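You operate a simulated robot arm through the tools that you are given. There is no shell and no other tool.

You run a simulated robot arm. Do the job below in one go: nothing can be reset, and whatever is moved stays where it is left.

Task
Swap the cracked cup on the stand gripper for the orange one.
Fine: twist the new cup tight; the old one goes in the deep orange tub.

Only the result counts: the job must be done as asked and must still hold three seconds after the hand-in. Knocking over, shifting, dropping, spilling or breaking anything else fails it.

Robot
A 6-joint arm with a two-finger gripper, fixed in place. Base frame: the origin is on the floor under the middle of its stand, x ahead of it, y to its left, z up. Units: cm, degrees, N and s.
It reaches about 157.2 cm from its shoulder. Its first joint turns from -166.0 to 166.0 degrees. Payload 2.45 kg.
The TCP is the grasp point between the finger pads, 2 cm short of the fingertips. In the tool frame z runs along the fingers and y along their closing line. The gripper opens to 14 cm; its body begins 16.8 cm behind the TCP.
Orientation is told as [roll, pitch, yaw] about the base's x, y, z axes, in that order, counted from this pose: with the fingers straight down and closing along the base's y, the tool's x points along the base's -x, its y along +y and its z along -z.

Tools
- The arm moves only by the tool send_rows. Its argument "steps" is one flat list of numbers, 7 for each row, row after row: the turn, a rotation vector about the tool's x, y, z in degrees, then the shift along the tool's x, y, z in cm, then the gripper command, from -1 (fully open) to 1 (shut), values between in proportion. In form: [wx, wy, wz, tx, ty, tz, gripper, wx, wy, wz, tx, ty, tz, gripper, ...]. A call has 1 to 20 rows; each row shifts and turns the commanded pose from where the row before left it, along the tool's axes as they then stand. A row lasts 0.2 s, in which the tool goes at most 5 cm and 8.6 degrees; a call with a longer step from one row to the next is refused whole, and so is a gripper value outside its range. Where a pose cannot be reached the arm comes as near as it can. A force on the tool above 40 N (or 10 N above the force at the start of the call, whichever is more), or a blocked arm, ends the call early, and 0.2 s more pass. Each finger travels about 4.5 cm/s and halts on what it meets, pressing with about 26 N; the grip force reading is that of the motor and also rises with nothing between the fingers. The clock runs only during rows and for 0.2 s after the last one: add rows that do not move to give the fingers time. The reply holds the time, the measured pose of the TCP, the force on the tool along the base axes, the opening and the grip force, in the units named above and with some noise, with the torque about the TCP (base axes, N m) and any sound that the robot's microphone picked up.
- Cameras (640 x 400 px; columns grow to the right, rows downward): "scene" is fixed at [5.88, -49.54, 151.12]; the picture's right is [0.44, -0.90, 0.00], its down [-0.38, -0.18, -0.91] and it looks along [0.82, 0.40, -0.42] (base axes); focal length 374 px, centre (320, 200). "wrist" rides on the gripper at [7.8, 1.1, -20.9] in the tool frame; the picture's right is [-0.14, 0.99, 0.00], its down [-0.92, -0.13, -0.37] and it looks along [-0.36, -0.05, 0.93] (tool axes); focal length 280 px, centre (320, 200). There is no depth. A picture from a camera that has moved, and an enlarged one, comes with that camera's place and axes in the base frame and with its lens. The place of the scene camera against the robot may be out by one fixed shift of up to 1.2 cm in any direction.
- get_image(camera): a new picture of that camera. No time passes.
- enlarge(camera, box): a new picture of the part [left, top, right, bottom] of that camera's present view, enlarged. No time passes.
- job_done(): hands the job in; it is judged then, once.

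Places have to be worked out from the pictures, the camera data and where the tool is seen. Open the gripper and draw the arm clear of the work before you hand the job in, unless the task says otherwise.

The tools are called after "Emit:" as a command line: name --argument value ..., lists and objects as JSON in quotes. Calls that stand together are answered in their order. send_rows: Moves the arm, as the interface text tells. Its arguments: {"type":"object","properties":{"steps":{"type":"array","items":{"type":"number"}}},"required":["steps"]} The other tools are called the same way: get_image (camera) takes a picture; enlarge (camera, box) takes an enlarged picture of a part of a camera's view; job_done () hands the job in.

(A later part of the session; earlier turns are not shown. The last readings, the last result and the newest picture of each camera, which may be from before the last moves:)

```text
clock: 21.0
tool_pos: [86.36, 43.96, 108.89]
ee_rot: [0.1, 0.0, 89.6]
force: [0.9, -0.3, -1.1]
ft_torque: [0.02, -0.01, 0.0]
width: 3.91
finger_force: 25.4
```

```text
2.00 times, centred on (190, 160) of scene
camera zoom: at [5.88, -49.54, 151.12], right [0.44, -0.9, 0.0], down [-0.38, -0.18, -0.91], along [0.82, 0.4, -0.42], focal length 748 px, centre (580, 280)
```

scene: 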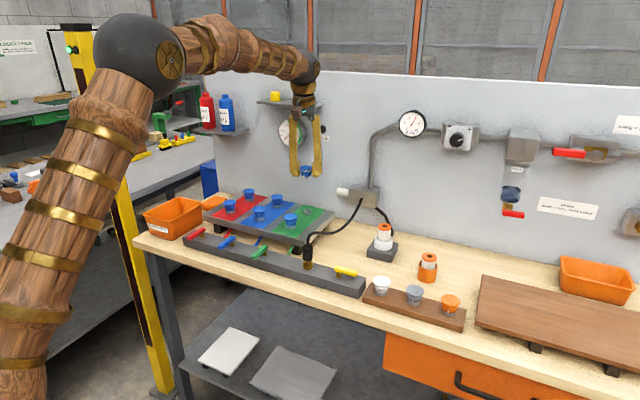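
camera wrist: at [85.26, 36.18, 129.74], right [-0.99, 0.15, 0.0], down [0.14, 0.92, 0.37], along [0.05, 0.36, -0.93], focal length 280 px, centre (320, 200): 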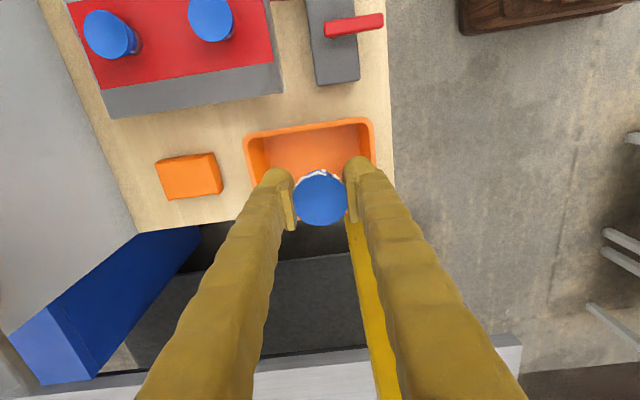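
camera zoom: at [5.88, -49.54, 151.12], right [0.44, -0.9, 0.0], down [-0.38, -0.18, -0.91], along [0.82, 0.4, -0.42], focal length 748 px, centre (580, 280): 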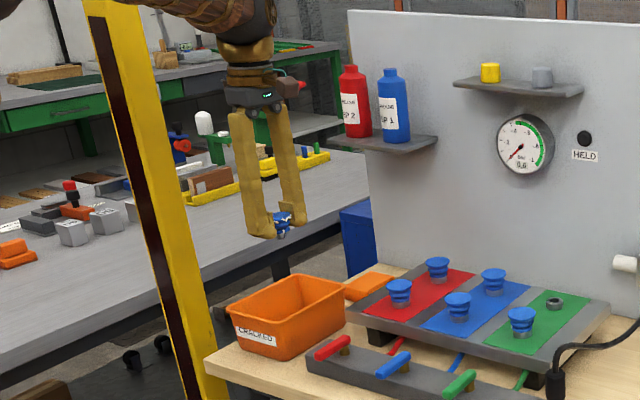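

The tub rim is at about x 80–95.5, y 40.5–52.3, z ≈ 93.7, so its centre is near (87.8, 46.4). I shift over the centre and lower to z ≈ 99, then check.

Emit:
send_rows --steps '[0, 0, 0, -2.4, -1.5, 0, 1, 0, 0, 0, 0, 0, 3, 1, 0, 0, 0, 0, 0, 4, 1, 0, 0, 0, 0, 0, 3, 1, 0, 0, 0, 0, 0, 0, 1]'

Emit:
get_image --camera "wrist"

Emit:
enlarge --camera "scene" --box '[120, 130, 240, 250]'

```text
clock: 22.2
tool_pos: [87.84, 46.49, 98.92]
ee_rot: [0.0, 0.0, 89.4]
force: [0.6, -0.2, -0.7]
ft_torque: [-0.02, 0.0, -0.04]
width: 3.9
finger_force: 25.4
```

```text
taken
camera wrist: at [86.76, 38.61, 119.76], right [-0.99, 0.15, 0.0], down [0.14, 0.92, 0.37], along [0.05, 0.36, -0.93], focal length 280 px, centre (320, 200)
```

wrist: 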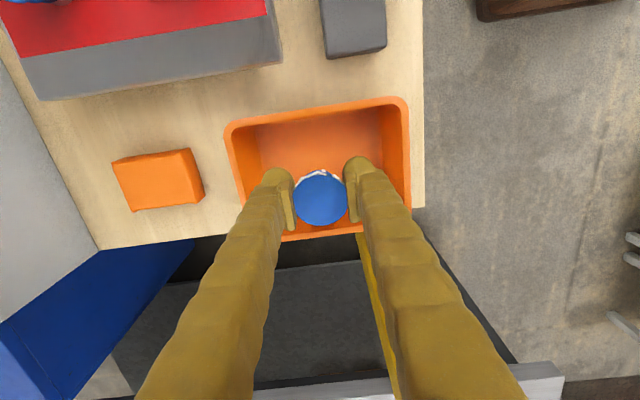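

```text
3.33 times, centred on (180, 190) of scene
camera zoom: at [5.88, -49.54, 151.12], right [0.44, -0.9, 0.0], down [-0.38, -0.18, -0.91], along [0.82, 0.4, -0.42], focal length 1247 px, centre (787, 233)
```

zoom: 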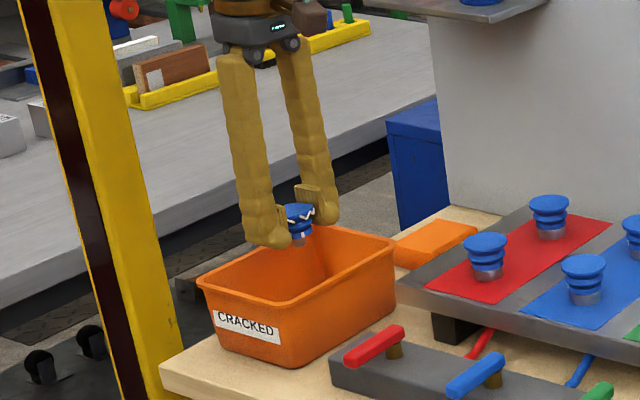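

The tool axis lies in the middle of the tub (centre ≈ (87.4, 46.5)). I lower into it to z ≈ 91.5, where the stem hangs just above the tub floor.

Emit:
send_rows --steps '[0, 0, 0, 0, 0.4, 2, 1, 0, 0, 0, 0, 0, 2.5, 1, 0, 0, 0, 0, 0, 1.9, 1, 0, 0, 0, 0, 0, 1, 1, 0, 0, 0, 0, 0, 0, 1]'

Emit:
enlarge --camera "scene" --box '[120, 130, 240, 250]'

Emit:
get_image --camera "wrist"

```text
clock: 23.4
tool_pos: [87.4, 46.53, 91.41]
ee_rot: [-0.1, 0.0, 89.3]
force: [-0.7, -0.4, -0.5]
ft_torque: [0.03, 0.0, -0.01]
width: 3.88
finger_force: 26.1
```

```text
3.33 times, centred on (180, 190) of scene
camera zoom: at [5.88, -49.54, 151.12], right [0.44, -0.9, 0.0], down [-0.38, -0.18, -0.91], along [0.82, 0.4, -0.42], focal length 1247 px, centre (787, 233)
```

zoom: 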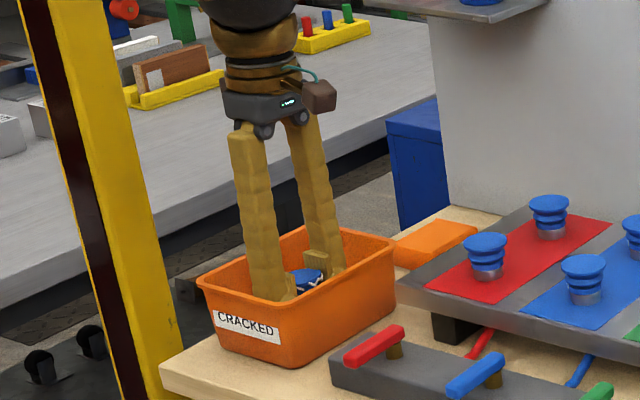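

```text
taken
camera wrist: at [86.31, 38.57, 112.33], right [-0.99, 0.15, 0.0], down [0.14, 0.92, 0.37], along [0.05, 0.36, -0.93], focal length 280 px, centre (320, 200)
```

wrist: 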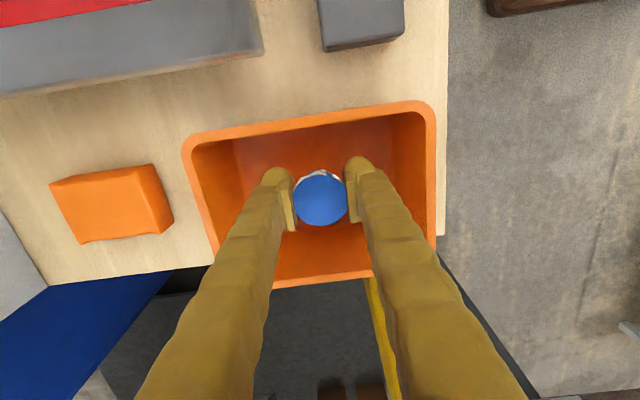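

Inside the tub with no contact. I lower another 0.9 cm in small steps to feel for the floor.

Emit:
send_rows --steps '[0, 0, 0, 0, 0, 0.3, 1, 0, 0, 0, 0, 0, 0.3, 1, 0, 0, 0, 0, 0, 0.3, 1]'

```text
clock: 24.2
tool_pos: [87.28, 46.38, 90.54]
ee_rot: [0.1, 0.1, 89.3]
force: [0.5, -0.1, -1.2]
ft_torque: [0.01, 0.0, -0.02]
width: 3.92
finger_force: 26.5
```

Still no contact, so the floor is within about a centimetre. I open the fingers moderately (to about 5.6 cm) to let the cup go.

Emit:
send_rows --steps '[0, 0, 0, 0, 0, 0, 0.4, 0, 0, 0, 0, 0, 0, 0.2, 0, 0, 0, 0, 0, 0, 0.2, 0, 0, 0, 0, 0, 0, 0.2]'

Emit:
get_image --camera "wrist"

Emit:
enlarge --camera "scene" --box '[130, 160, 230, 250]'

```text
clock: 25.2
tool_pos: [87.28, 46.36, 90.48]
ee_rot: [0.1, 0.0, 89.4]
force: [0.4, 0.0, -0.9]
ft_torque: [0.03, -0.02, 0.0]
width: 5.59
finger_force: 0.1
```

```text
taken
camera wrist: at [86.32, 38.57, 111.37], right [-0.99, 0.15, 0.0], down [0.14, 0.92, 0.37], along [0.05, 0.36, -0.93], focal length 280 px, centre (320, 200)
```

wrist: 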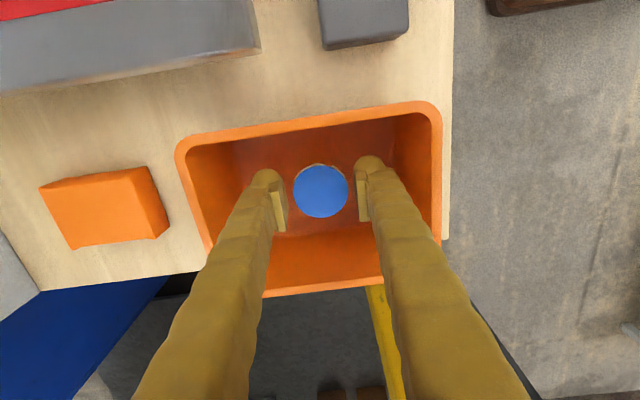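

```text
4.44 times, centred on (180, 205) of scene
camera zoom: at [5.88, -49.54, 151.12], right [0.44, -0.9, 0.0], down [-0.38, -0.18, -0.91], along [0.82, 0.4, -0.42], focal length 1662 px, centre (942, 178)
```

zoom: 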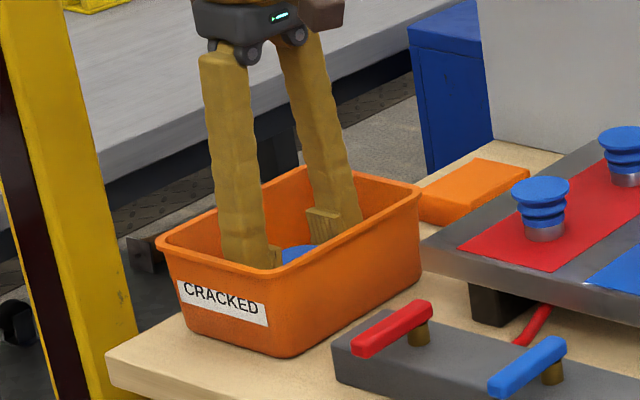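

The old cup stands in the tub, free of the fingers. I rise straight up to about z = 110.

Emit:
send_rows --steps '[0, 0, 0, 0, 0, -1, 0.2, 0, 0, 0, 0, 0, -2, 0.2, 0, 0, 0, 0, 0, -4, 0.2, 0, 0, 0, 0, 0, -4.5, 0.2, 0, 0, 0, 0, 0, -4.5, 0.2, 0, 0, 0, 0, 0, -3.5, 0.2, 0, 0, 0, 0, 0, 0, 0.2]'

Emit:
get_image --camera "wrist"

Emit:
enlarge --camera "scene" --box '[360, 230, 500, 340]'

Emit:
enlarge --camera "scene" --box '[425, 285, 475, 325]'

```text
clock: 26.8
tool_pos: [87.38, 46.24, 110.03]
ee_rot: [0.0, 0.0, 89.5]
force: [0.0, -0.3, 0.9]
ft_torque: [0.0, 0.0, 0.01]
width: 5.6
finger_force: 0.0
```

```text
taken
camera wrist: at [86.39, 38.41, 130.95], right [-0.99, 0.15, 0.0], down [0.14, 0.92, 0.37], along [0.05, 0.36, -0.93], focal length 280 px, centre (320, 200)
```

wrist: 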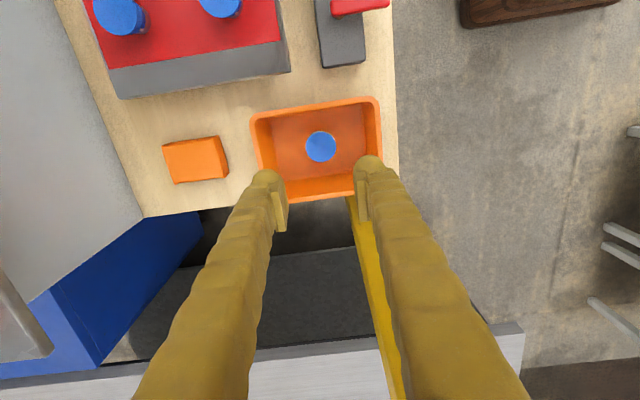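

```text
3.64 times, centred on (430, 285) of scene
camera zoom: at [5.88, -49.54, 151.12], right [0.44, -0.9, 0.0], down [-0.38, -0.18, -0.91], along [0.82, 0.4, -0.42], focal length 1360 px, centre (-80, -109)
```

zoom: 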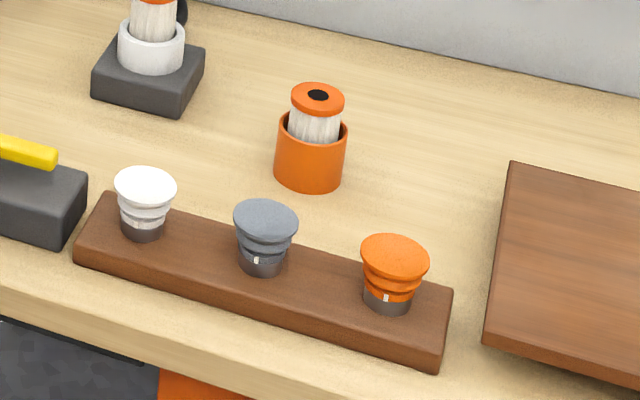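

```text
10.00 times, centred on (450, 305) of scene
camera zoom: at [5.88, -49.54, 151.12], right [0.44, -0.9, 0.0], down [-0.38, -0.18, -0.91], along [0.82, 0.4, -0.42], focal length 3741 px, centre (-980, -850)
```

zoom: 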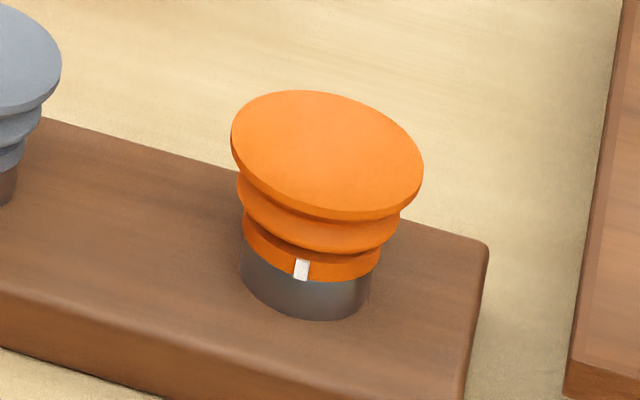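

The old cup stands in the "CRACKED" tub. On the rack the orange cup's white mark also faces -x (about 177°), matching the socket's insert mark, so I'll pick it at yaw +50 and keep that orientation. I turn the tool and travel at z = 110 toward the rack.

Emit:
send_rows --steps '[0, 0, 7.9, 0, 0, 0, 0.2, 0, 0, 7.9, 0, 0, 0, 0.2, 0, 0, 7.9, 0, 0, 0, 0.2, 0, 0, 7.9, 0, 0, 0, 0.2, 0, 0, 7.9, 0, 0, 0, 0.2, 0, 0, 0, 1.8, -1.33, 0, 0.2, 0, 0, 0, 3.55, -2.65, 0, 0.2, 0, 0, 0, 3.55, -2.65, 0, 0.2, 0, 0, 0, 3.55, -2.65, 0, 0.2, 0, 0, 0, 3.55, -2.65, 0, 0.2, 0, 0, 0, 3.55, -2.65, 0, 0.2, 0, 0, 0, 3.55, -2.65, 0, 0.2, 0, 0, 0, 3.55, -2.65, 0, 0.2, 0, 0, 0, 3.55, -2.65, 0, 0.2, 0, 0, 0, 3.55, -2.65, 0, 0.2, 0, 0, 0, 3.55, -2.65, 0, 0.2, 0, 0, 0, 3.55, -2.65, 0, 0.2, 0, 0, 0, 1.8, -1.33, 0, 0.2]'

```text
clock: 30.6
tool_pos: [84.28, -6.6, 110.09]
ee_rot: [0.1, 0.0, 50.0]
force: [-0.9, 0.1, -1.1]
ft_torque: [0.01, 0.03, -0.02]
width: 5.61
finger_force: 0.0
```

Halfway, all clear. I continue to above the orange cup at about (82, -46.7, 110), add the 6° lean and open to 7 cm.

Emit:
send_rows --steps '[0, 0, 0, 1.8, -1.34, 0, 0, 0, 0, 0, 3.575, -2.66, 0, 0, 0, 0, 0, 3.575, -2.66, 0, 0, 0, 0, 0, 3.575, -2.66, 0, 0, 0, 0, 0, 3.575, -2.66, 0, 0, 0, 0, 0, 3.575, -2.66, 0, 0, 0, 0, 0, 3.575, -2.66, 0, 0, 0, 0, 0, 3.575, -2.66, 0, 0, 0, 0, 0, 3.575, -2.66, 0, 0, 0, 0, 0, 1.8, -1.34, 0, 0, 0, -6, 0, 0, 0, 0, 0, 0, 0, 0, 0, 0, 0, 0]'

Emit:
get_image --camera "wrist"

Emit:
enlarge --camera "wrist" --box '[240, 80, 400, 220]'

Emit:
get_image --camera "scene"

```text
clock: 33.2
tool_pos: [81.73, -46.71, 109.99]
ee_rot: [0.0, -6.0, 50.0]
force: [0.2, 0.1, 0.5]
ft_torque: [0.01, -0.01, 0.0]
width: 7.0
finger_force: 0.0
```

```text
taken
camera wrist: at [74.72, -53.71, 129.97], right [-0.67, 0.74, 0.01], down [0.66, 0.59, 0.46], along [0.34, 0.32, -0.89], focal length 280 px, centre (320, 200)
```

wrist: 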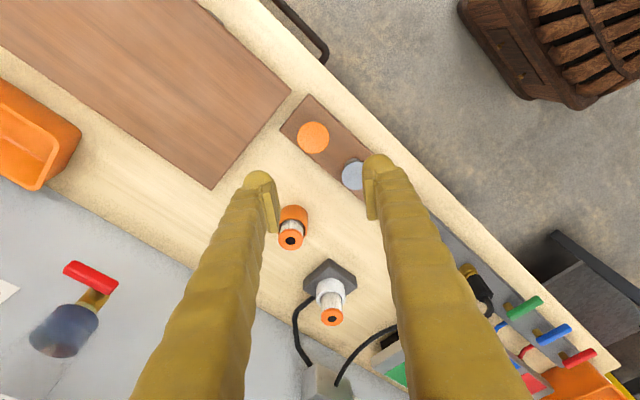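

```text
2.86 times, centred on (320, 150) of wrist
camera zoom: at [74.72, -53.71, 129.97], right [-0.67, 0.74, 0.01], down [0.66, 0.59, 0.46], along [0.34, 0.32, -0.89], focal length 801 px, centre (320, 343)
```

zoom: 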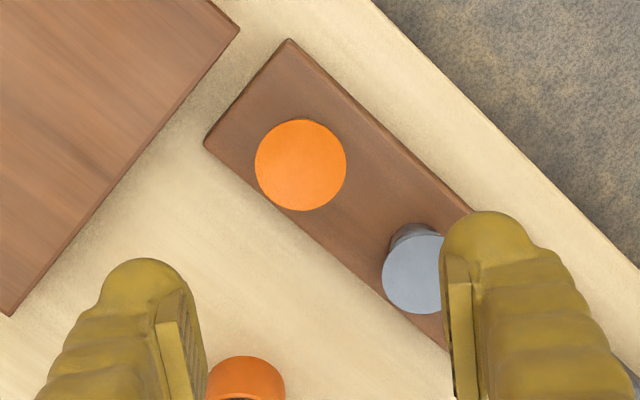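

```text
taken
```

scene: 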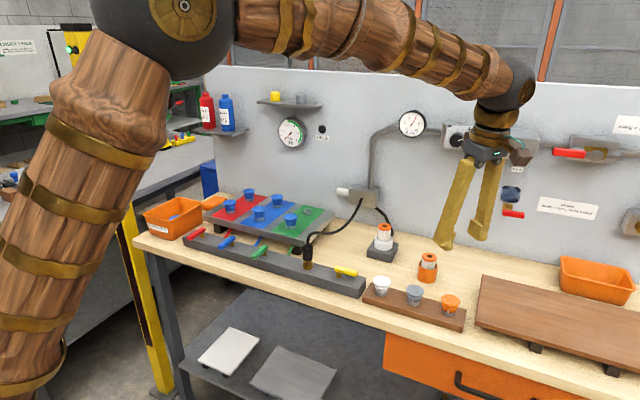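

The orange cup's top works out at about (82.4, -47.15, 92.0). I align over it and descend to about z = 96, then look again.

Emit:
send_rows --steps '[0, 0, 0, -0.093, -0.796, 0.01, 0, 0, 0, 0, 0.366, 0, 3.48, 0, 0, 0, 0, 0.418, 0, 3.98, 0, 0, 0, 0, 0.418, 0, 3.98, 0, 0, 0, 0, 0.261, 0, 2.48, 0, 0, 0, 0, 0, 0, 0, 0]'

Emit:
get_image --camera "wrist"

Emit:
enlarge --camera "wrist" --box '[240, 120, 400, 240]'

Emit:
enlarge --camera "scene" --box '[390, 240, 510, 340]'

```text
clock: 34.6
tool_pos: [82.73, -47.14, 96.02]
ee_rot: [0.0, -6.0, 49.9]
force: [-0.5, 0.2, -0.4]
ft_torque: [0.01, -0.02, -0.01]
width: 6.99
finger_force: 0.0
```

```text
taken
camera wrist: at [75.58, -54.17, 116.04], right [-0.67, 0.74, 0.01], down [0.66, 0.59, 0.46], along [0.34, 0.32, -0.89], focal length 280 px, centre (320, 200)
```

wrist: 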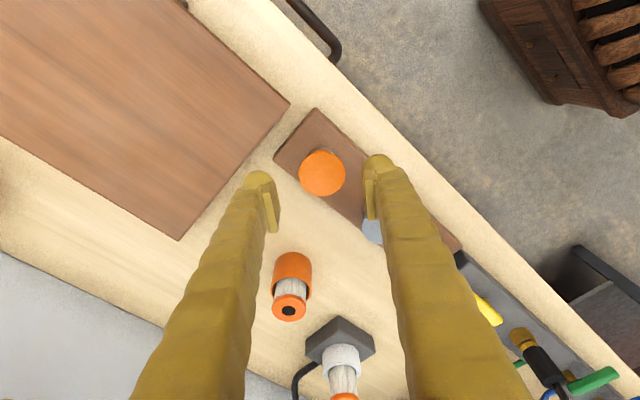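

```text
3.33 times, centred on (320, 180) of wrist
camera zoom: at [75.58, -54.17, 116.04], right [-0.67, 0.74, 0.01], down [0.66, 0.59, 0.46], along [0.34, 0.32, -0.89], focal length 935 px, centre (320, 267)
```

zoom: 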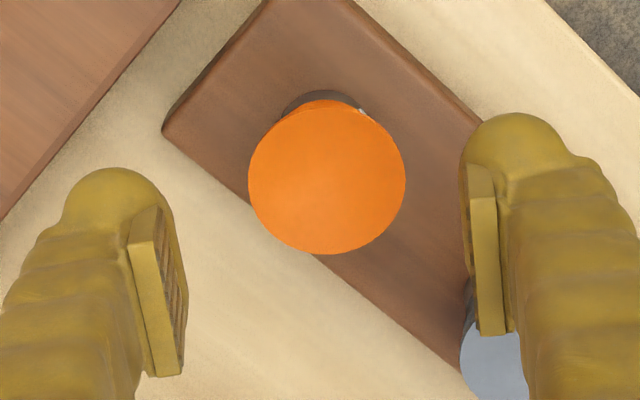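

```text
4.00 times, centred on (450, 290) of scene
camera zoom: at [5.88, -49.54, 151.12], right [0.44, -0.9, 0.0], down [-0.38, -0.18, -0.91], along [0.82, 0.4, -0.42], focal length 1496 px, centre (-200, -160)
```

zoom: 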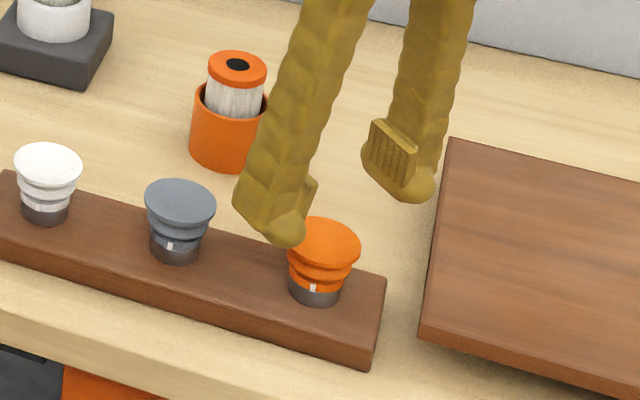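

The cup is about 0.4 cm off toward -x of the tool axis, so I correct that, and descend to about z = 93.6 with the fingertips just around the lip, to check centring.

Emit:
send_rows --steps '[0, 0, 0, 0.306, 0.29, -0.032, 0, 0, 0, 0, 0.125, 0, 1.19, 0, 0, 0, 0, 0.125, 0, 1.19, 0, 0, 0, 0, 0, 0, 0, 0]'

Emit:
enlarge --camera "wrist" --box '[240, 120, 400, 240]'

Emit:
enlarge --camera "scene" --box '[410, 250, 490, 330]'

```text
clock: 35.6
tool_pos: [82.09, -47.35, 93.72]
ee_rot: [0.0, -6.0, 49.8]
force: [0.0, -0.9, 0.5]
ft_torque: [0.0, 0.0, -0.02]
width: 7.0
finger_force: 0.1
```

```text
3.33 times, centred on (320, 180) of wrist
camera zoom: at [75.06, -54.28, 113.69], right [-0.67, 0.74, 0.01], down [0.66, 0.59, 0.46], along [0.34, 0.32, -0.89], focal length 935 px, centre (320, 267)
```

zoom: 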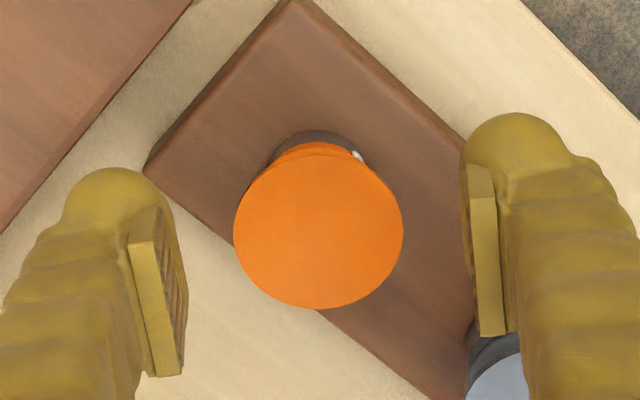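

```text
5.00 times, centred on (450, 290) of scene
camera zoom: at [5.88, -49.54, 151.12], right [0.44, -0.9, 0.0], down [-0.38, -0.18, -0.91], along [0.82, 0.4, -0.42], focal length 1870 px, centre (-330, -250)
```

zoom: 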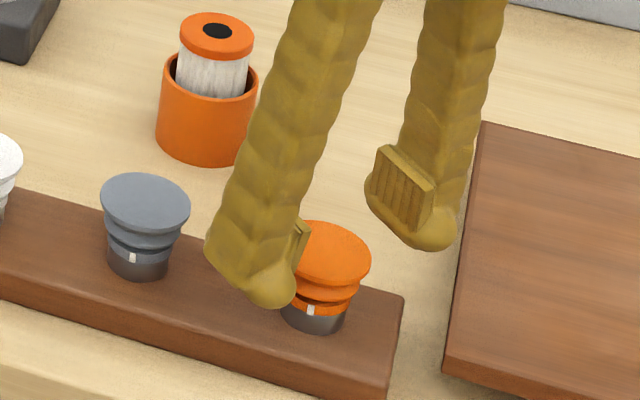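

Well centred now (within half a millimetre). I descend the last 2.6 cm to z ≈ 91.1 and then close.

Emit:
send_rows --steps '[0, 0, 0, 0.146, 0, 1.392, 0, 0, 0, 0, 0.126, 0, 1.194, 0, 0, 0, 0, 0, 0, 0, 0]'

Emit:
enlarge --camera "wrist" --box '[240, 120, 400, 240]'

Emit:
enlarge --camera "scene" --box '[410, 250, 490, 330]'

```text
clock: 36.4
tool_pos: [82.08, -47.42, 91.11]
ee_rot: [0.1, -6.0, 49.8]
force: [-0.4, -0.4, 0.2]
ft_torque: [0.0, -0.01, 0.04]
width: 7.01
finger_force: 0.1
```

```text
3.33 times, centred on (320, 180) of wrist
camera zoom: at [75.02, -54.31, 111.03], right [-0.67, 0.74, 0.01], down [0.66, 0.59, 0.46], along [0.33, 0.32, -0.89], focal length 935 px, centre (320, 267)
```

zoom: 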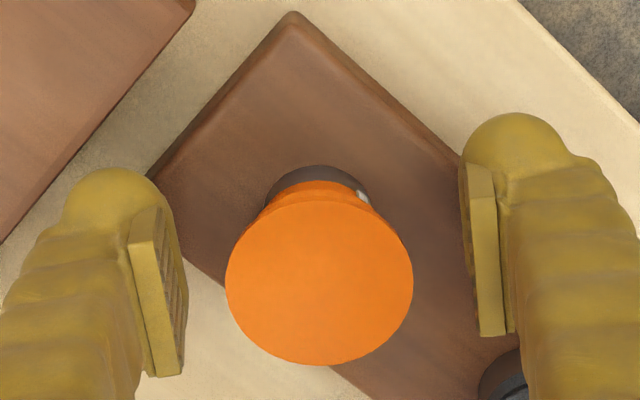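

```text
5.00 times, centred on (450, 290) of scene
camera zoom: at [5.88, -49.54, 151.12], right [0.44, -0.9, 0.0], down [-0.38, -0.18, -0.91], along [0.82, 0.4, -0.42], focal length 1870 px, centre (-330, -250)
```

zoom: 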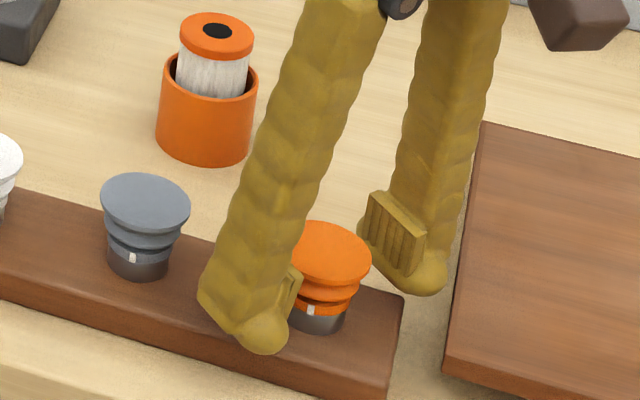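

Aligned, no contact. I close on the orange cup.

Emit:
send_rows --steps '[0, 0, 0, 0, 0, 0, 0.4, 0, 0, 0, 0, 0, 0, 1, 0, 0, 0, 0, 0, 0, 1, 0, 0, 0, 0, 0, 0, 1]'

Emit:
enlarge --camera "wrist" --box '[240, 120, 400, 240]'

```text
clock: 37.4
tool_pos: [82.01, -47.47, 91.08]
ee_rot: [0.0, -6.0, 49.8]
force: [7.5, -6.2, 0.9]
ft_torque: [-0.03, -0.01, -0.12]
width: 3.89
finger_force: 25.9
```

```text
3.33 times, centred on (320, 180) of wrist
camera zoom: at [75.04, -54.33, 111.04], right [-0.67, 0.74, 0.01], down [0.66, 0.59, 0.46], along [0.34, 0.32, -0.89], focal length 935 px, centre (320, 267)
```

zoom: 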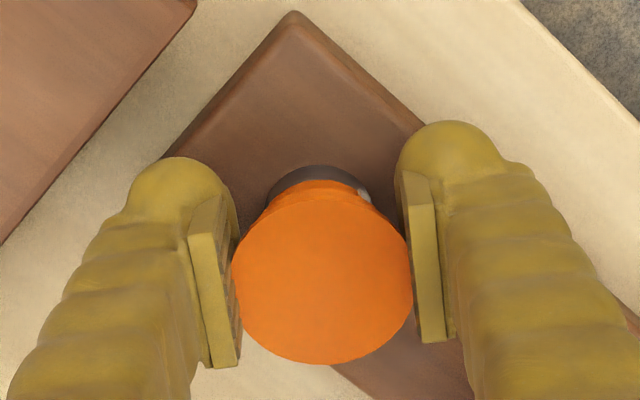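

Gripped at 3.89 cm, with about 10 N side load along the closing line. I ease 0.4 mm along -y of the tool to relieve it and then lift slightly to test whether the cup comes free of the rack.

Emit:
send_rows --steps '[0, 0, 0, 0, -0.045, 0, 1, 0, 0, 0, -0.0105, 0, -0.0995, 1, 0, 0, 0, -0.0105, 0, -0.0995, 1, 0, 0, 0, 0, 0, 0, 1]'

Emit:
enlarge --camera "scene" --box '[410, 250, 490, 330]'

```text
clock: 38.4
tool_pos: [82.02, -47.36, 91.4]
ee_rot: [0.0, -6.0, 49.9]
force: [3.6, -2.0, -4.2]
ft_torque: [0.07, 0.04, -0.14]
width: 3.9
finger_force: 25.4
```

```text
5.00 times, centred on (450, 290) of scene
camera zoom: at [5.88, -49.54, 151.12], right [0.44, -0.9, 0.0], down [-0.38, -0.18, -0.91], along [0.82, 0.4, -0.42], focal length 1870 px, centre (-330, -250)
```

zoom: 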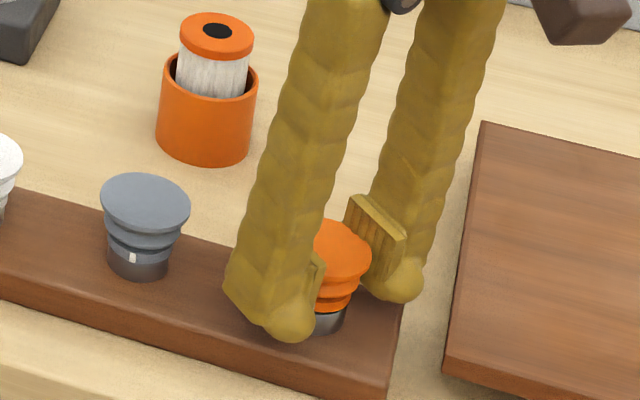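

Only -4 N with 2 mm lifted, so it slides out of the rack. I keep lifting slowly, 0.8 cm more.

Emit:
send_rows --steps '[0, 0, 0, -0.021, 0, -0.199, 1, 0, 0, 0, -0.021, 0, -0.199, 1, 0, 0, 0, -0.021, 0, -0.199, 1, 0, 0, 0, -0.021, 0, -0.199, 1, 0, 0, 0, 0, 0, 0, 1]'

Emit:
enlarge --camera "scene" --box '[410, 250, 490, 330]'

```text
clock: 39.6
tool_pos: [82.06, -47.3, 92.07]
ee_rot: [0.0, -6.0, 49.9]
force: [0.7, -0.1, 0.1]
ft_torque: [0.01, 0.0, -0.01]
width: 3.9
finger_force: 26.2
```

```text
5.00 times, centred on (450, 290) of scene
camera zoom: at [5.88, -49.54, 151.12], right [0.44, -0.9, 0.0], down [-0.38, -0.18, -0.91], along [0.82, 0.4, -0.42], focal length 1870 px, centre (-330, -250)
```

zoom: 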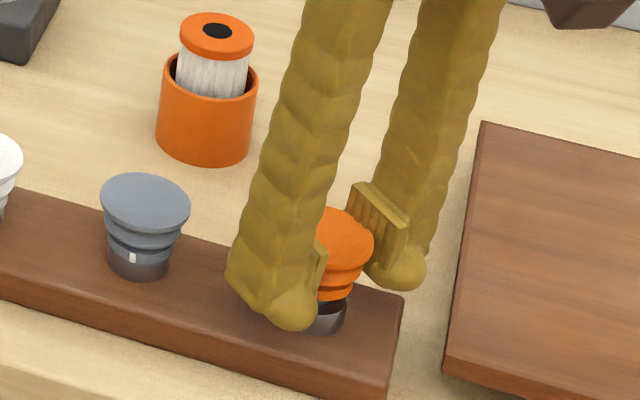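

Free: zero force at 1 cm lift. I raise the cup to about z = 112 and examine how it sits in the grip.

Emit:
send_rows --steps '[0, 0, 0, -0.104, 0, -0.994, 1, 0, 0, 0, -0.209, 0, -1.989, 1, 0, 0, 0, -0.418, 0, -3.98, 1, 0, 0, 0, -0.47, 0, -4.475, 1, 0, 0, 0, -0.47, 0, -4.475, 1, 0, 0, 0, -0.418, 0, -3.98, 1, 0, 0, 0, 0, 0, 0, 1]'

Emit:
get_image --camera "wrist"

Emit:
enlarge --camera "wrist" --box '[270, 130, 370, 250]'

Emit:
enlarge --camera "scene" --box '[420, 190, 500, 270]'

```text
clock: 41.2
tool_pos: [81.87, -47.32, 112.07]
ee_rot: [0.0, -5.9, 50.0]
force: [0.2, 0.1, 0.1]
ft_torque: [-0.02, 0.0, 0.02]
width: 3.89
finger_force: 26.3
```

```text
taken
camera wrist: at [74.86, -54.38, 132.05], right [-0.67, 0.74, 0.01], down [0.66, 0.59, 0.46], along [0.33, 0.32, -0.89], focal length 280 px, centre (320, 200)
```

wrist: 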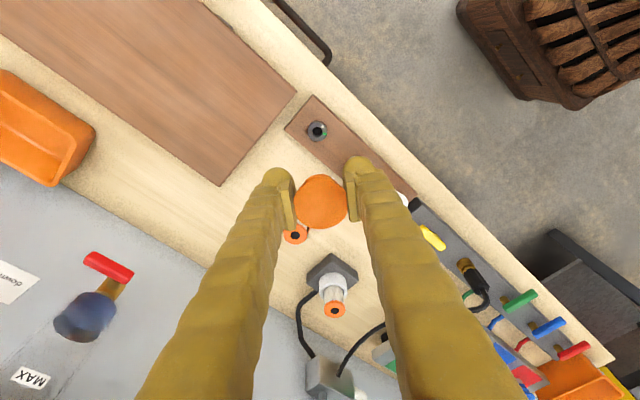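

```text
3.33 times, centred on (320, 190) of wrist
camera zoom: at [74.86, -54.38, 132.05], right [-0.67, 0.74, 0.01], down [0.66, 0.59, 0.46], along [0.33, 0.32, -0.89], focal length 935 px, centre (320, 233)
```

zoom: 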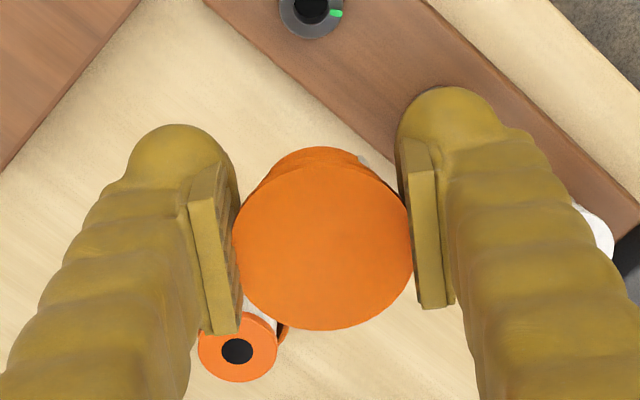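

```text
5.00 times, centred on (460, 230) of scene
camera zoom: at [5.88, -49.54, 151.12], right [0.44, -0.9, 0.0], down [-0.38, -0.18, -0.91], along [0.82, 0.4, -0.42], focal length 1870 px, centre (-380, 50)
```

zoom: 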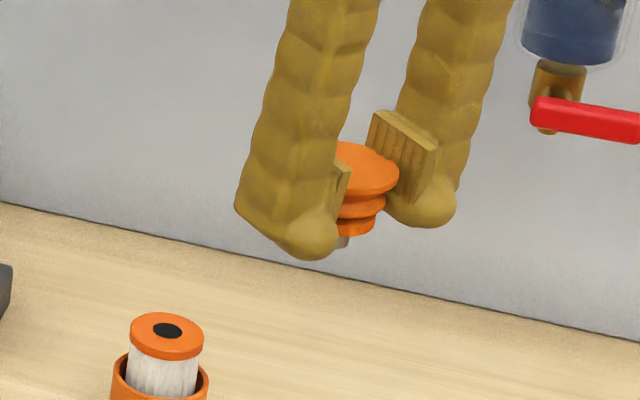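

The orange cup is held and free. A neat alignment trick: the empty rack hole now lies exactly on the held cup's vertical axis, so I record where it appears in the wrist view. At the stand, at the equivalent height, its socket must appear at the same pixel. I also read the marks on both sockets.

Emit:
enlarge --camera "wrist" --box '[292, 110, 342, 150]'

Emit:
enlarge --camera "scene" --box '[430, 290, 470, 320]'

Emit:
enlarge --camera "scene" --box '[290, 195, 330, 225]'

Emit:
enlarge --camera "scene" --box '[440, 210, 480, 245]'

```text
10.00 times, centred on (317, 130) of wrist
camera zoom: at [74.86, -54.38, 132.05], right [-0.67, 0.74, 0.01], down [0.66, 0.59, 0.46], along [0.33, 0.32, -0.89], focal length 2804 px, centre (350, 900)
```

zoom: 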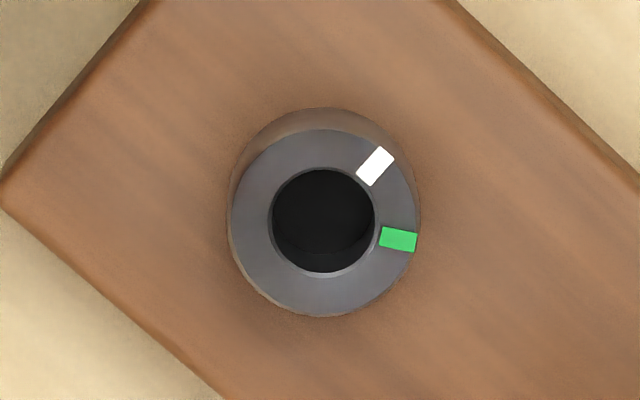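

```text
13.33 times, centred on (450, 305) of scene
camera zoom: at [5.88, -49.54, 151.12], right [0.44, -0.9, 0.0], down [-0.38, -0.18, -0.91], along [0.82, 0.4, -0.42], focal length 4988 px, centre (-1413, -1200)
```

zoom: 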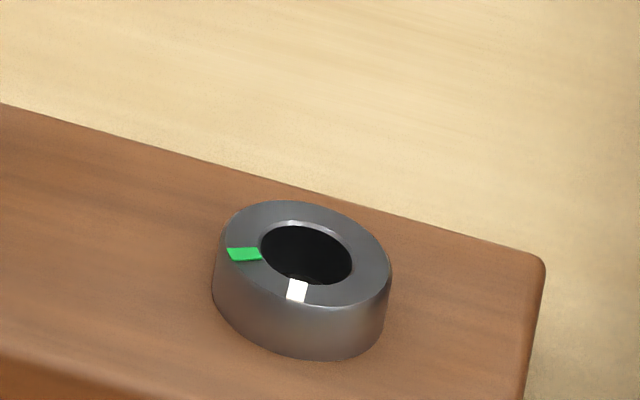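

```text
13.33 times, centred on (310, 210) of scene
camera zoom: at [5.88, -49.54, 151.12], right [0.44, -0.9, 0.0], down [-0.38, -0.18, -0.91], along [0.82, 0.4, -0.42], focal length 4988 px, centre (453, 67)
```

zoom: 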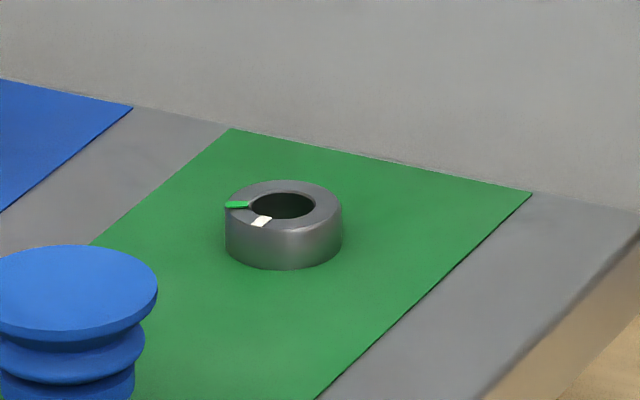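

```text
11.43 times, centred on (460, 228) of scene
camera zoom: at [5.88, -49.54, 151.12], right [0.44, -0.9, 0.0], down [-0.38, -0.18, -0.91], along [0.82, 0.4, -0.42], focal length 4275 px, centre (-1280, -114)
```

zoom: 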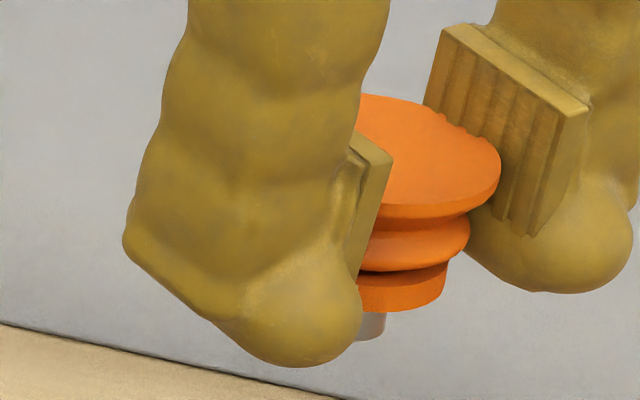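

The rack hole has the same marks (white at ≈180°, green at ≈118°), so the cup's mark is already in the insert orientation. The rack hole appears at (-2.7, -68.0) px from the picture centre. The stand socket is about 4.45 cm higher, so I travel to above it at z ≈ 116.5, keeping orientation.

Emit:
send_rows --steps '[0, 0, 0, -1.96, 0.525, 0.046, 1, 0, 0, 0, -3.92, 1.05, 0.092, 1, 0, 0, 0, -3.92, 1.05, 0.092, 1, 0, 0, 0, -3.92, 1.05, 0.092, 1, 0, 0, 0, -3.92, 1.05, 0.092, 1, 0, 0, 0, -3.92, 1.05, 0.092, 1, 0, 0, 0, -3.92, 1.05, 0.092, 1, 0, 0, 0, -3.92, 1.05, 0.092, 1, 0, 0, 0, -3.92, 1.05, 0.092, 1, 0, 0, 0, -3.92, 1.05, 0.092, 1, 0, 0, 0, -3.92, 1.05, 0.092, 1, 0, 0, 0, -3.92, 1.05, 0.092, 1, 0, 0, 0, -3.92, 1.05, 0.092, 1, 0, 0, 0, -3.92, 1.05, 0.092, 1, 0, 0, 0, -1.94, 0.525, 0.046, 1, 0, 0, 0, 0, 0, 0, 1, 0, 0, 0, 0, 0, 0, 1]'

Emit:
get_image --camera "wrist"

Emit:
enlarge --camera "wrist" --box '[292, 110, 342, 150]'

Emit:
enlarge --camera "wrist" --box '[270, 130, 370, 250]'

```text
clock: 44.8
tool_pos: [106.2, 4.07, 116.63]
ee_rot: [0.0, -6.0, 49.9]
force: [-0.7, 0.3, -0.1]
ft_torque: [0.02, 0.04, 0.02]
width: 3.92
finger_force: 25.9
```

```text
taken
camera wrist: at [99.12, -2.86, 136.56], right [-0.67, 0.74, 0.01], down [0.66, 0.59, 0.46], along [0.33, 0.32, -0.89], focal length 280 px, centre (320, 200)
```

wrist: 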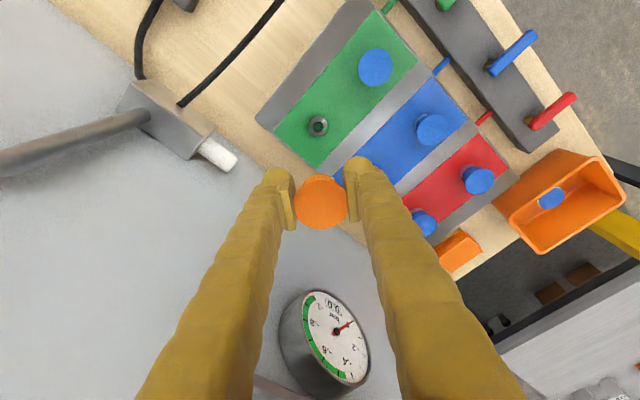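

```text
10.00 times, centred on (317, 130) of wrist
camera zoom: at [99.12, -2.86, 136.56], right [-0.67, 0.74, 0.01], down [0.66, 0.59, 0.46], along [0.33, 0.32, -0.89], focal length 2804 px, centre (350, 900)
```

zoom: 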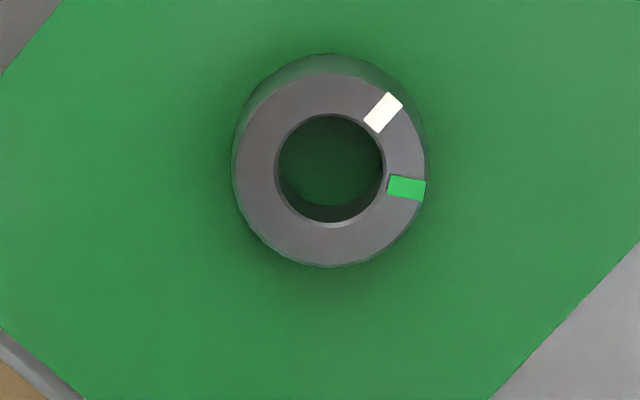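

```text
3.33 times, centred on (320, 190) of wrist
camera zoom: at [99.12, -2.86, 136.56], right [-0.67, 0.74, 0.01], down [0.66, 0.59, 0.46], along [0.33, 0.32, -0.89], focal length 935 px, centre (320, 233)
```

zoom: 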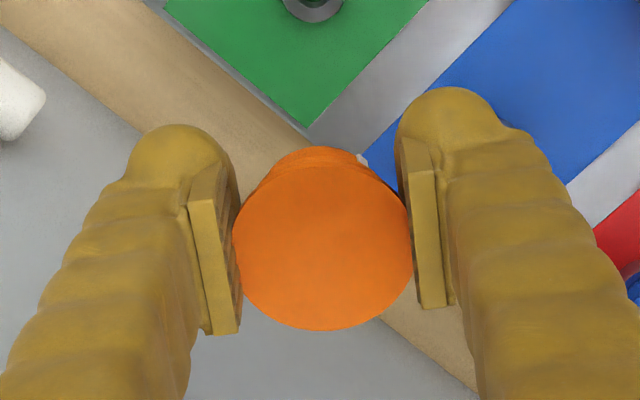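

The stand socket is in view with its white mark still facing -x. To put it at the recorded pixel, the tool must move about (-0.65, -0.43) cm. I make that correction and check.

Emit:
send_rows --steps '[0, 0, 0, 0.737, 0.214, -0.077, 1, 0, 0, 0, 0, 0, 0, 1, 0, 0, 0, 0, 0, 0, 1]'

Emit:
enlarge --camera "wrist" --box '[292, 110, 342, 150]'

Emit:
enlarge --camera "scene" --box '[280, 110, 340, 160]'

```text
clock: 45.6
tool_pos: [105.73, 3.62, 116.71]
ee_rot: [0.0, -5.9, 49.8]
force: [-1.1, 0.6, 0.0]
ft_torque: [0.03, 0.0, -0.01]
width: 3.9
finger_force: 26.2
```

```text
10.00 times, centred on (317, 130) of wrist
camera zoom: at [98.47, -3.35, 136.57], right [-0.67, 0.74, 0.01], down [0.66, 0.59, 0.46], along [0.33, 0.32, -0.89], focal length 2804 px, centre (350, 900)
```

zoom: 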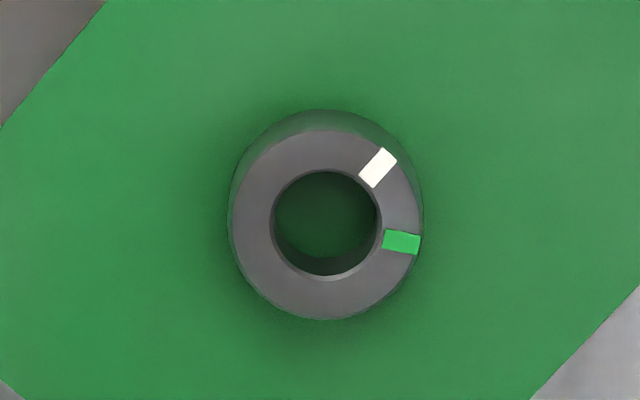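

```text
8.00 times, centred on (310, 135) of scene
camera zoom: at [5.88, -49.54, 151.12], right [0.44, -0.9, 0.0], down [-0.38, -0.18, -0.91], along [0.82, 0.4, -0.42], focal length 2993 px, centre (400, 720)
```

zoom: 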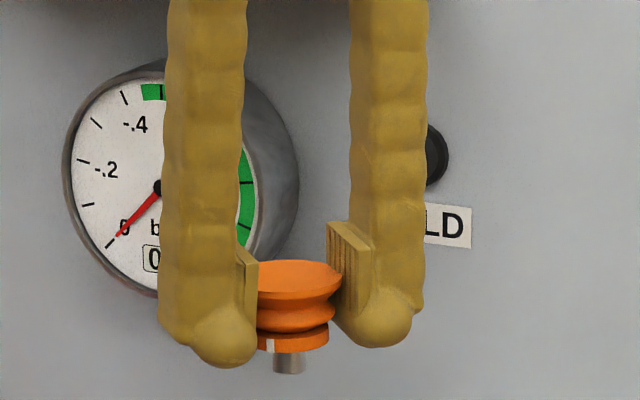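

The socket now sits at the recorded pixel, to within about half a millimetre. I descend straight down to z ≈ 98.3, stem just above the socket, and check with the scene camera.

Emit:
send_rows --steps '[0, 0, 0, 0.209, 0, 1.989, 1, 0, 0, 0, 0.418, 0, 3.978, 1, 0, 0, 0, 0.418, 0, 3.978, 1, 0, 0, 0, 0.418, 0, 3.978, 1, 0, 0, 0, 0.313, 0, 2.984, 1, 0, 0, 0, 0.146, 0, 1.392, 1, 0, 0, 0, 0, 0, 0, 1, 0, 0, 0, 0, 0, 0, 1]'

Emit:
enlarge --camera "scene" --box '[285, 180, 335, 225]'

Emit:
get_image --camera "wrist"

```text
clock: 47.4
tool_pos: [105.35, 3.71, 98.33]
ee_rot: [-0.1, -6.0, 49.9]
force: [-0.7, 0.1, -0.5]
ft_torque: [-0.01, 0.01, 0.02]
width: 3.93
finger_force: 25.9
```

```text
8.89 times, centred on (310, 202) of scene
camera zoom: at [5.88, -49.54, 151.12], right [0.44, -0.9, 0.0], down [-0.38, -0.18, -0.91], along [0.82, 0.4, -0.42], focal length 3325 px, centre (409, 178)
```

zoom: 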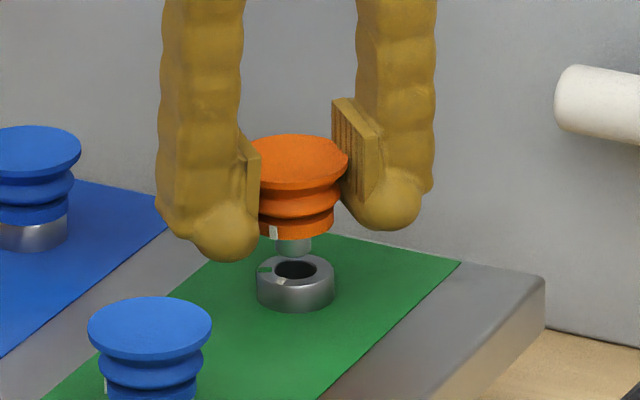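

```text
taken
camera wrist: at [98.29, -3.42, 118.18], right [-0.67, 0.74, 0.01], down [0.66, 0.59, 0.46], along [0.33, 0.32, -0.89], focal length 280 px, centre (320, 200)
```

wrist: 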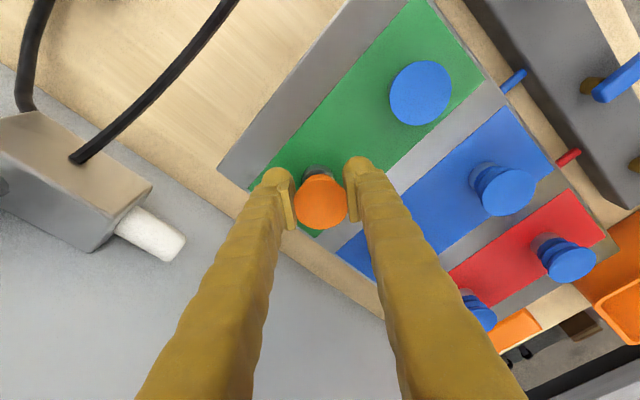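

From the scene, the stem hangs right over the socket hole (about 0.8 cm above it), with the marks on the same side. I descend in small steps, watching the force.

Emit:
send_rows --steps '[0, 0, 0, 0.0314, 0, 0.2984, 1, 0, 0, 0, 0.0314, 0, 0.2984, 1, 0, 0, 0, 0.0209, 0, 0.1989, 1, 0, 0, 0, 0, 0, 0, 1]'

Emit:
enlarge --camera "scene" --box '[290, 190, 330, 222]'

```text
clock: 48.4
tool_pos: [105.41, 3.6, 97.42]
ee_rot: [0.0, -6.0, 50.0]
force: [-0.6, -0.7, -1.5]
ft_torque: [-0.01, 0.0, 0.03]
width: 3.86
finger_force: 25.7
```

```text
12.50 times, centred on (310, 206) of scene
camera zoom: at [5.88, -49.54, 151.12], right [0.44, -0.9, 0.0], down [-0.38, -0.18, -0.91], along [0.82, 0.4, -0.42], focal length 4676 px, centre (445, 125)
```

zoom: 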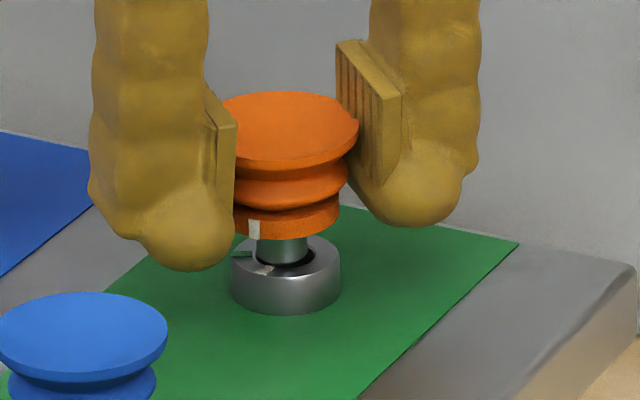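

No contact yet; the stem is at the mouth of the hole. I zoom in further to judge how it's centred.

Emit:
enlarge --camera "scene" --box '[303, 204, 323, 218]'

```text
16.00 times, centred on (313, 211) of scene
camera zoom: at [5.88, -49.54, 151.12], right [0.44, -0.9, 0.0], down [-0.38, -0.18, -0.91], along [0.82, 0.4, -0.42], focal length 5985 px, centre (432, 24)
```

zoom: 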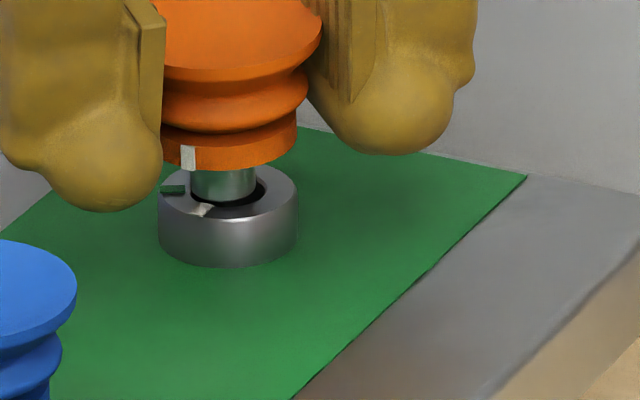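

The stem is about 1 mm to the image-left of the hole's centre, so I shift 1 mm to the right (mostly along the tool's -y) before going deeper.

Emit:
send_rows --steps '[0, 0, 0, 0.041, -0.092, -0.004, 1, 0, 0, 0, 0, 0, 0, 1]'

Emit:
enlarge --camera "scene" --box '[303, 204, 323, 218]'

```text
clock: 49.0
tool_pos: [105.41, 3.42, 97.3]
ee_rot: [0.0, -6.0, 49.9]
force: [0.1, 0.4, 0.4]
ft_torque: [-0.02, -0.03, 0.02]
width: 3.89
finger_force: 25.9
```

```text
16.00 times, centred on (313, 211) of scene
camera zoom: at [5.88, -49.54, 151.12], right [0.44, -0.9, 0.0], down [-0.38, -0.18, -0.91], along [0.82, 0.4, -0.42], focal length 5985 px, centre (432, 24)
```

zoom: 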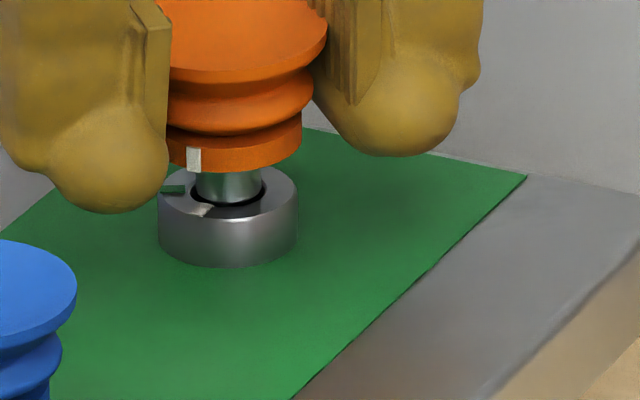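

Now the stem is centred on the hole laterally. I go down another 0.4 cm gently.

Emit:
send_rows --steps '[0, 0, 0, 0.0105, 0, 0.0995, 1, 0, 0, 0, 0.0105, 0, 0.0995, 1, 0, 0, 0, 0.0105, 0, 0.0995, 1, 0, 0, 0, 0.0105, 0, 0.0995, 1, 0, 0, 0, 0, 0, 0, 1]'

Emit:
enlarge --camera "scene" --box '[303, 204, 323, 218]'

```text
clock: 50.2
tool_pos: [105.56, 3.47, 96.88]
ee_rot: [0.0, -5.9, 49.9]
force: [3.9, 2.7, -1.6]
ft_torque: [0.07, -0.07, -0.04]
width: 3.93
finger_force: 25.9
```

```text
16.00 times, centred on (313, 211) of scene
camera zoom: at [5.88, -49.54, 151.12], right [0.44, -0.9, 0.0], down [-0.38, -0.18, -0.91], along [0.82, 0.4, -0.42], focal length 5985 px, centre (432, 24)
```

zoom: 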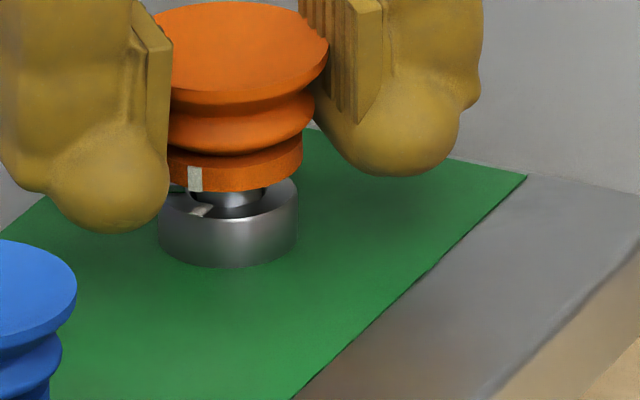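

The stem is entering, with a light 5 N side load toward +x+y. I shift 0.25 mm that way and go on down 0.4 cm.

Emit:
send_rows --steps '[0, 0, 0, -0.025, 0, 0.003, 1, 0, 0, 0, 0.0105, 0, 0.0995, 1, 0, 0, 0, 0.0105, 0, 0.0995, 1, 0, 0, 0, 0.0105, 0, 0.0995, 1, 0, 0, 0, 0.0105, 0, 0.0995, 1, 0, 0, 0, 0, 0, 0, 1]'

Emit:
enlarge --camera "scene" --box '[303, 204, 323, 218]'

```text
clock: 51.6
tool_pos: [105.55, 3.5, 96.53]
ee_rot: [-0.1, -6.0, 49.9]
force: [16.4, 7.7, 3.3]
ft_torque: [0.2, -0.11, -0.51]
width: 3.92
finger_force: 26.2
```

```text
16.00 times, centred on (313, 211) of scene
camera zoom: at [5.88, -49.54, 151.12], right [0.44, -0.9, 0.0], down [-0.38, -0.18, -0.91], along [0.82, 0.4, -0.42], focal length 5985 px, centre (432, 24)
```

zoom: 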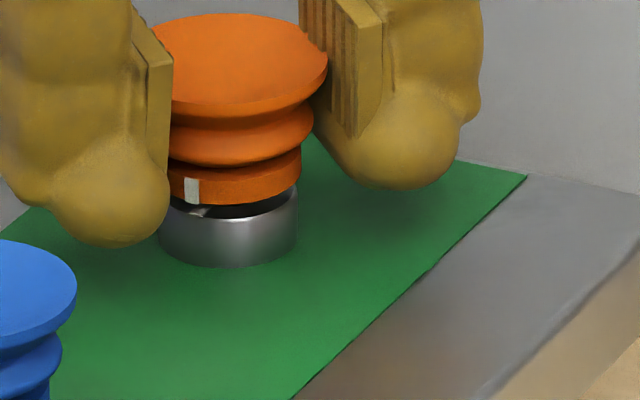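

Side load has grown to 18 N with a -0.5 N·m twist, meaning the cup is slightly too far counter-clockwise and slightly off. I turn 3° clockwise, shift 0.8 mm along the load, and read again.

Emit:
send_rows --steps '[0.157, 0, 1.492, -0.036, -0.016, 0.004, 1, 0.157, 0, 1.492, -0.036, -0.016, 0.004, 1, 0, 0, 0, 0, 0, 0, 1]'

```text
clock: 52.4
tool_pos: [105.54, 3.44, 96.45]
ee_rot: [0.0, -5.9, 47.0]
force: [2.5, 3.7, 1.9]
ft_torque: [-0.01, 0.26, 0.36]
width: 3.89
finger_force: 25.5
```

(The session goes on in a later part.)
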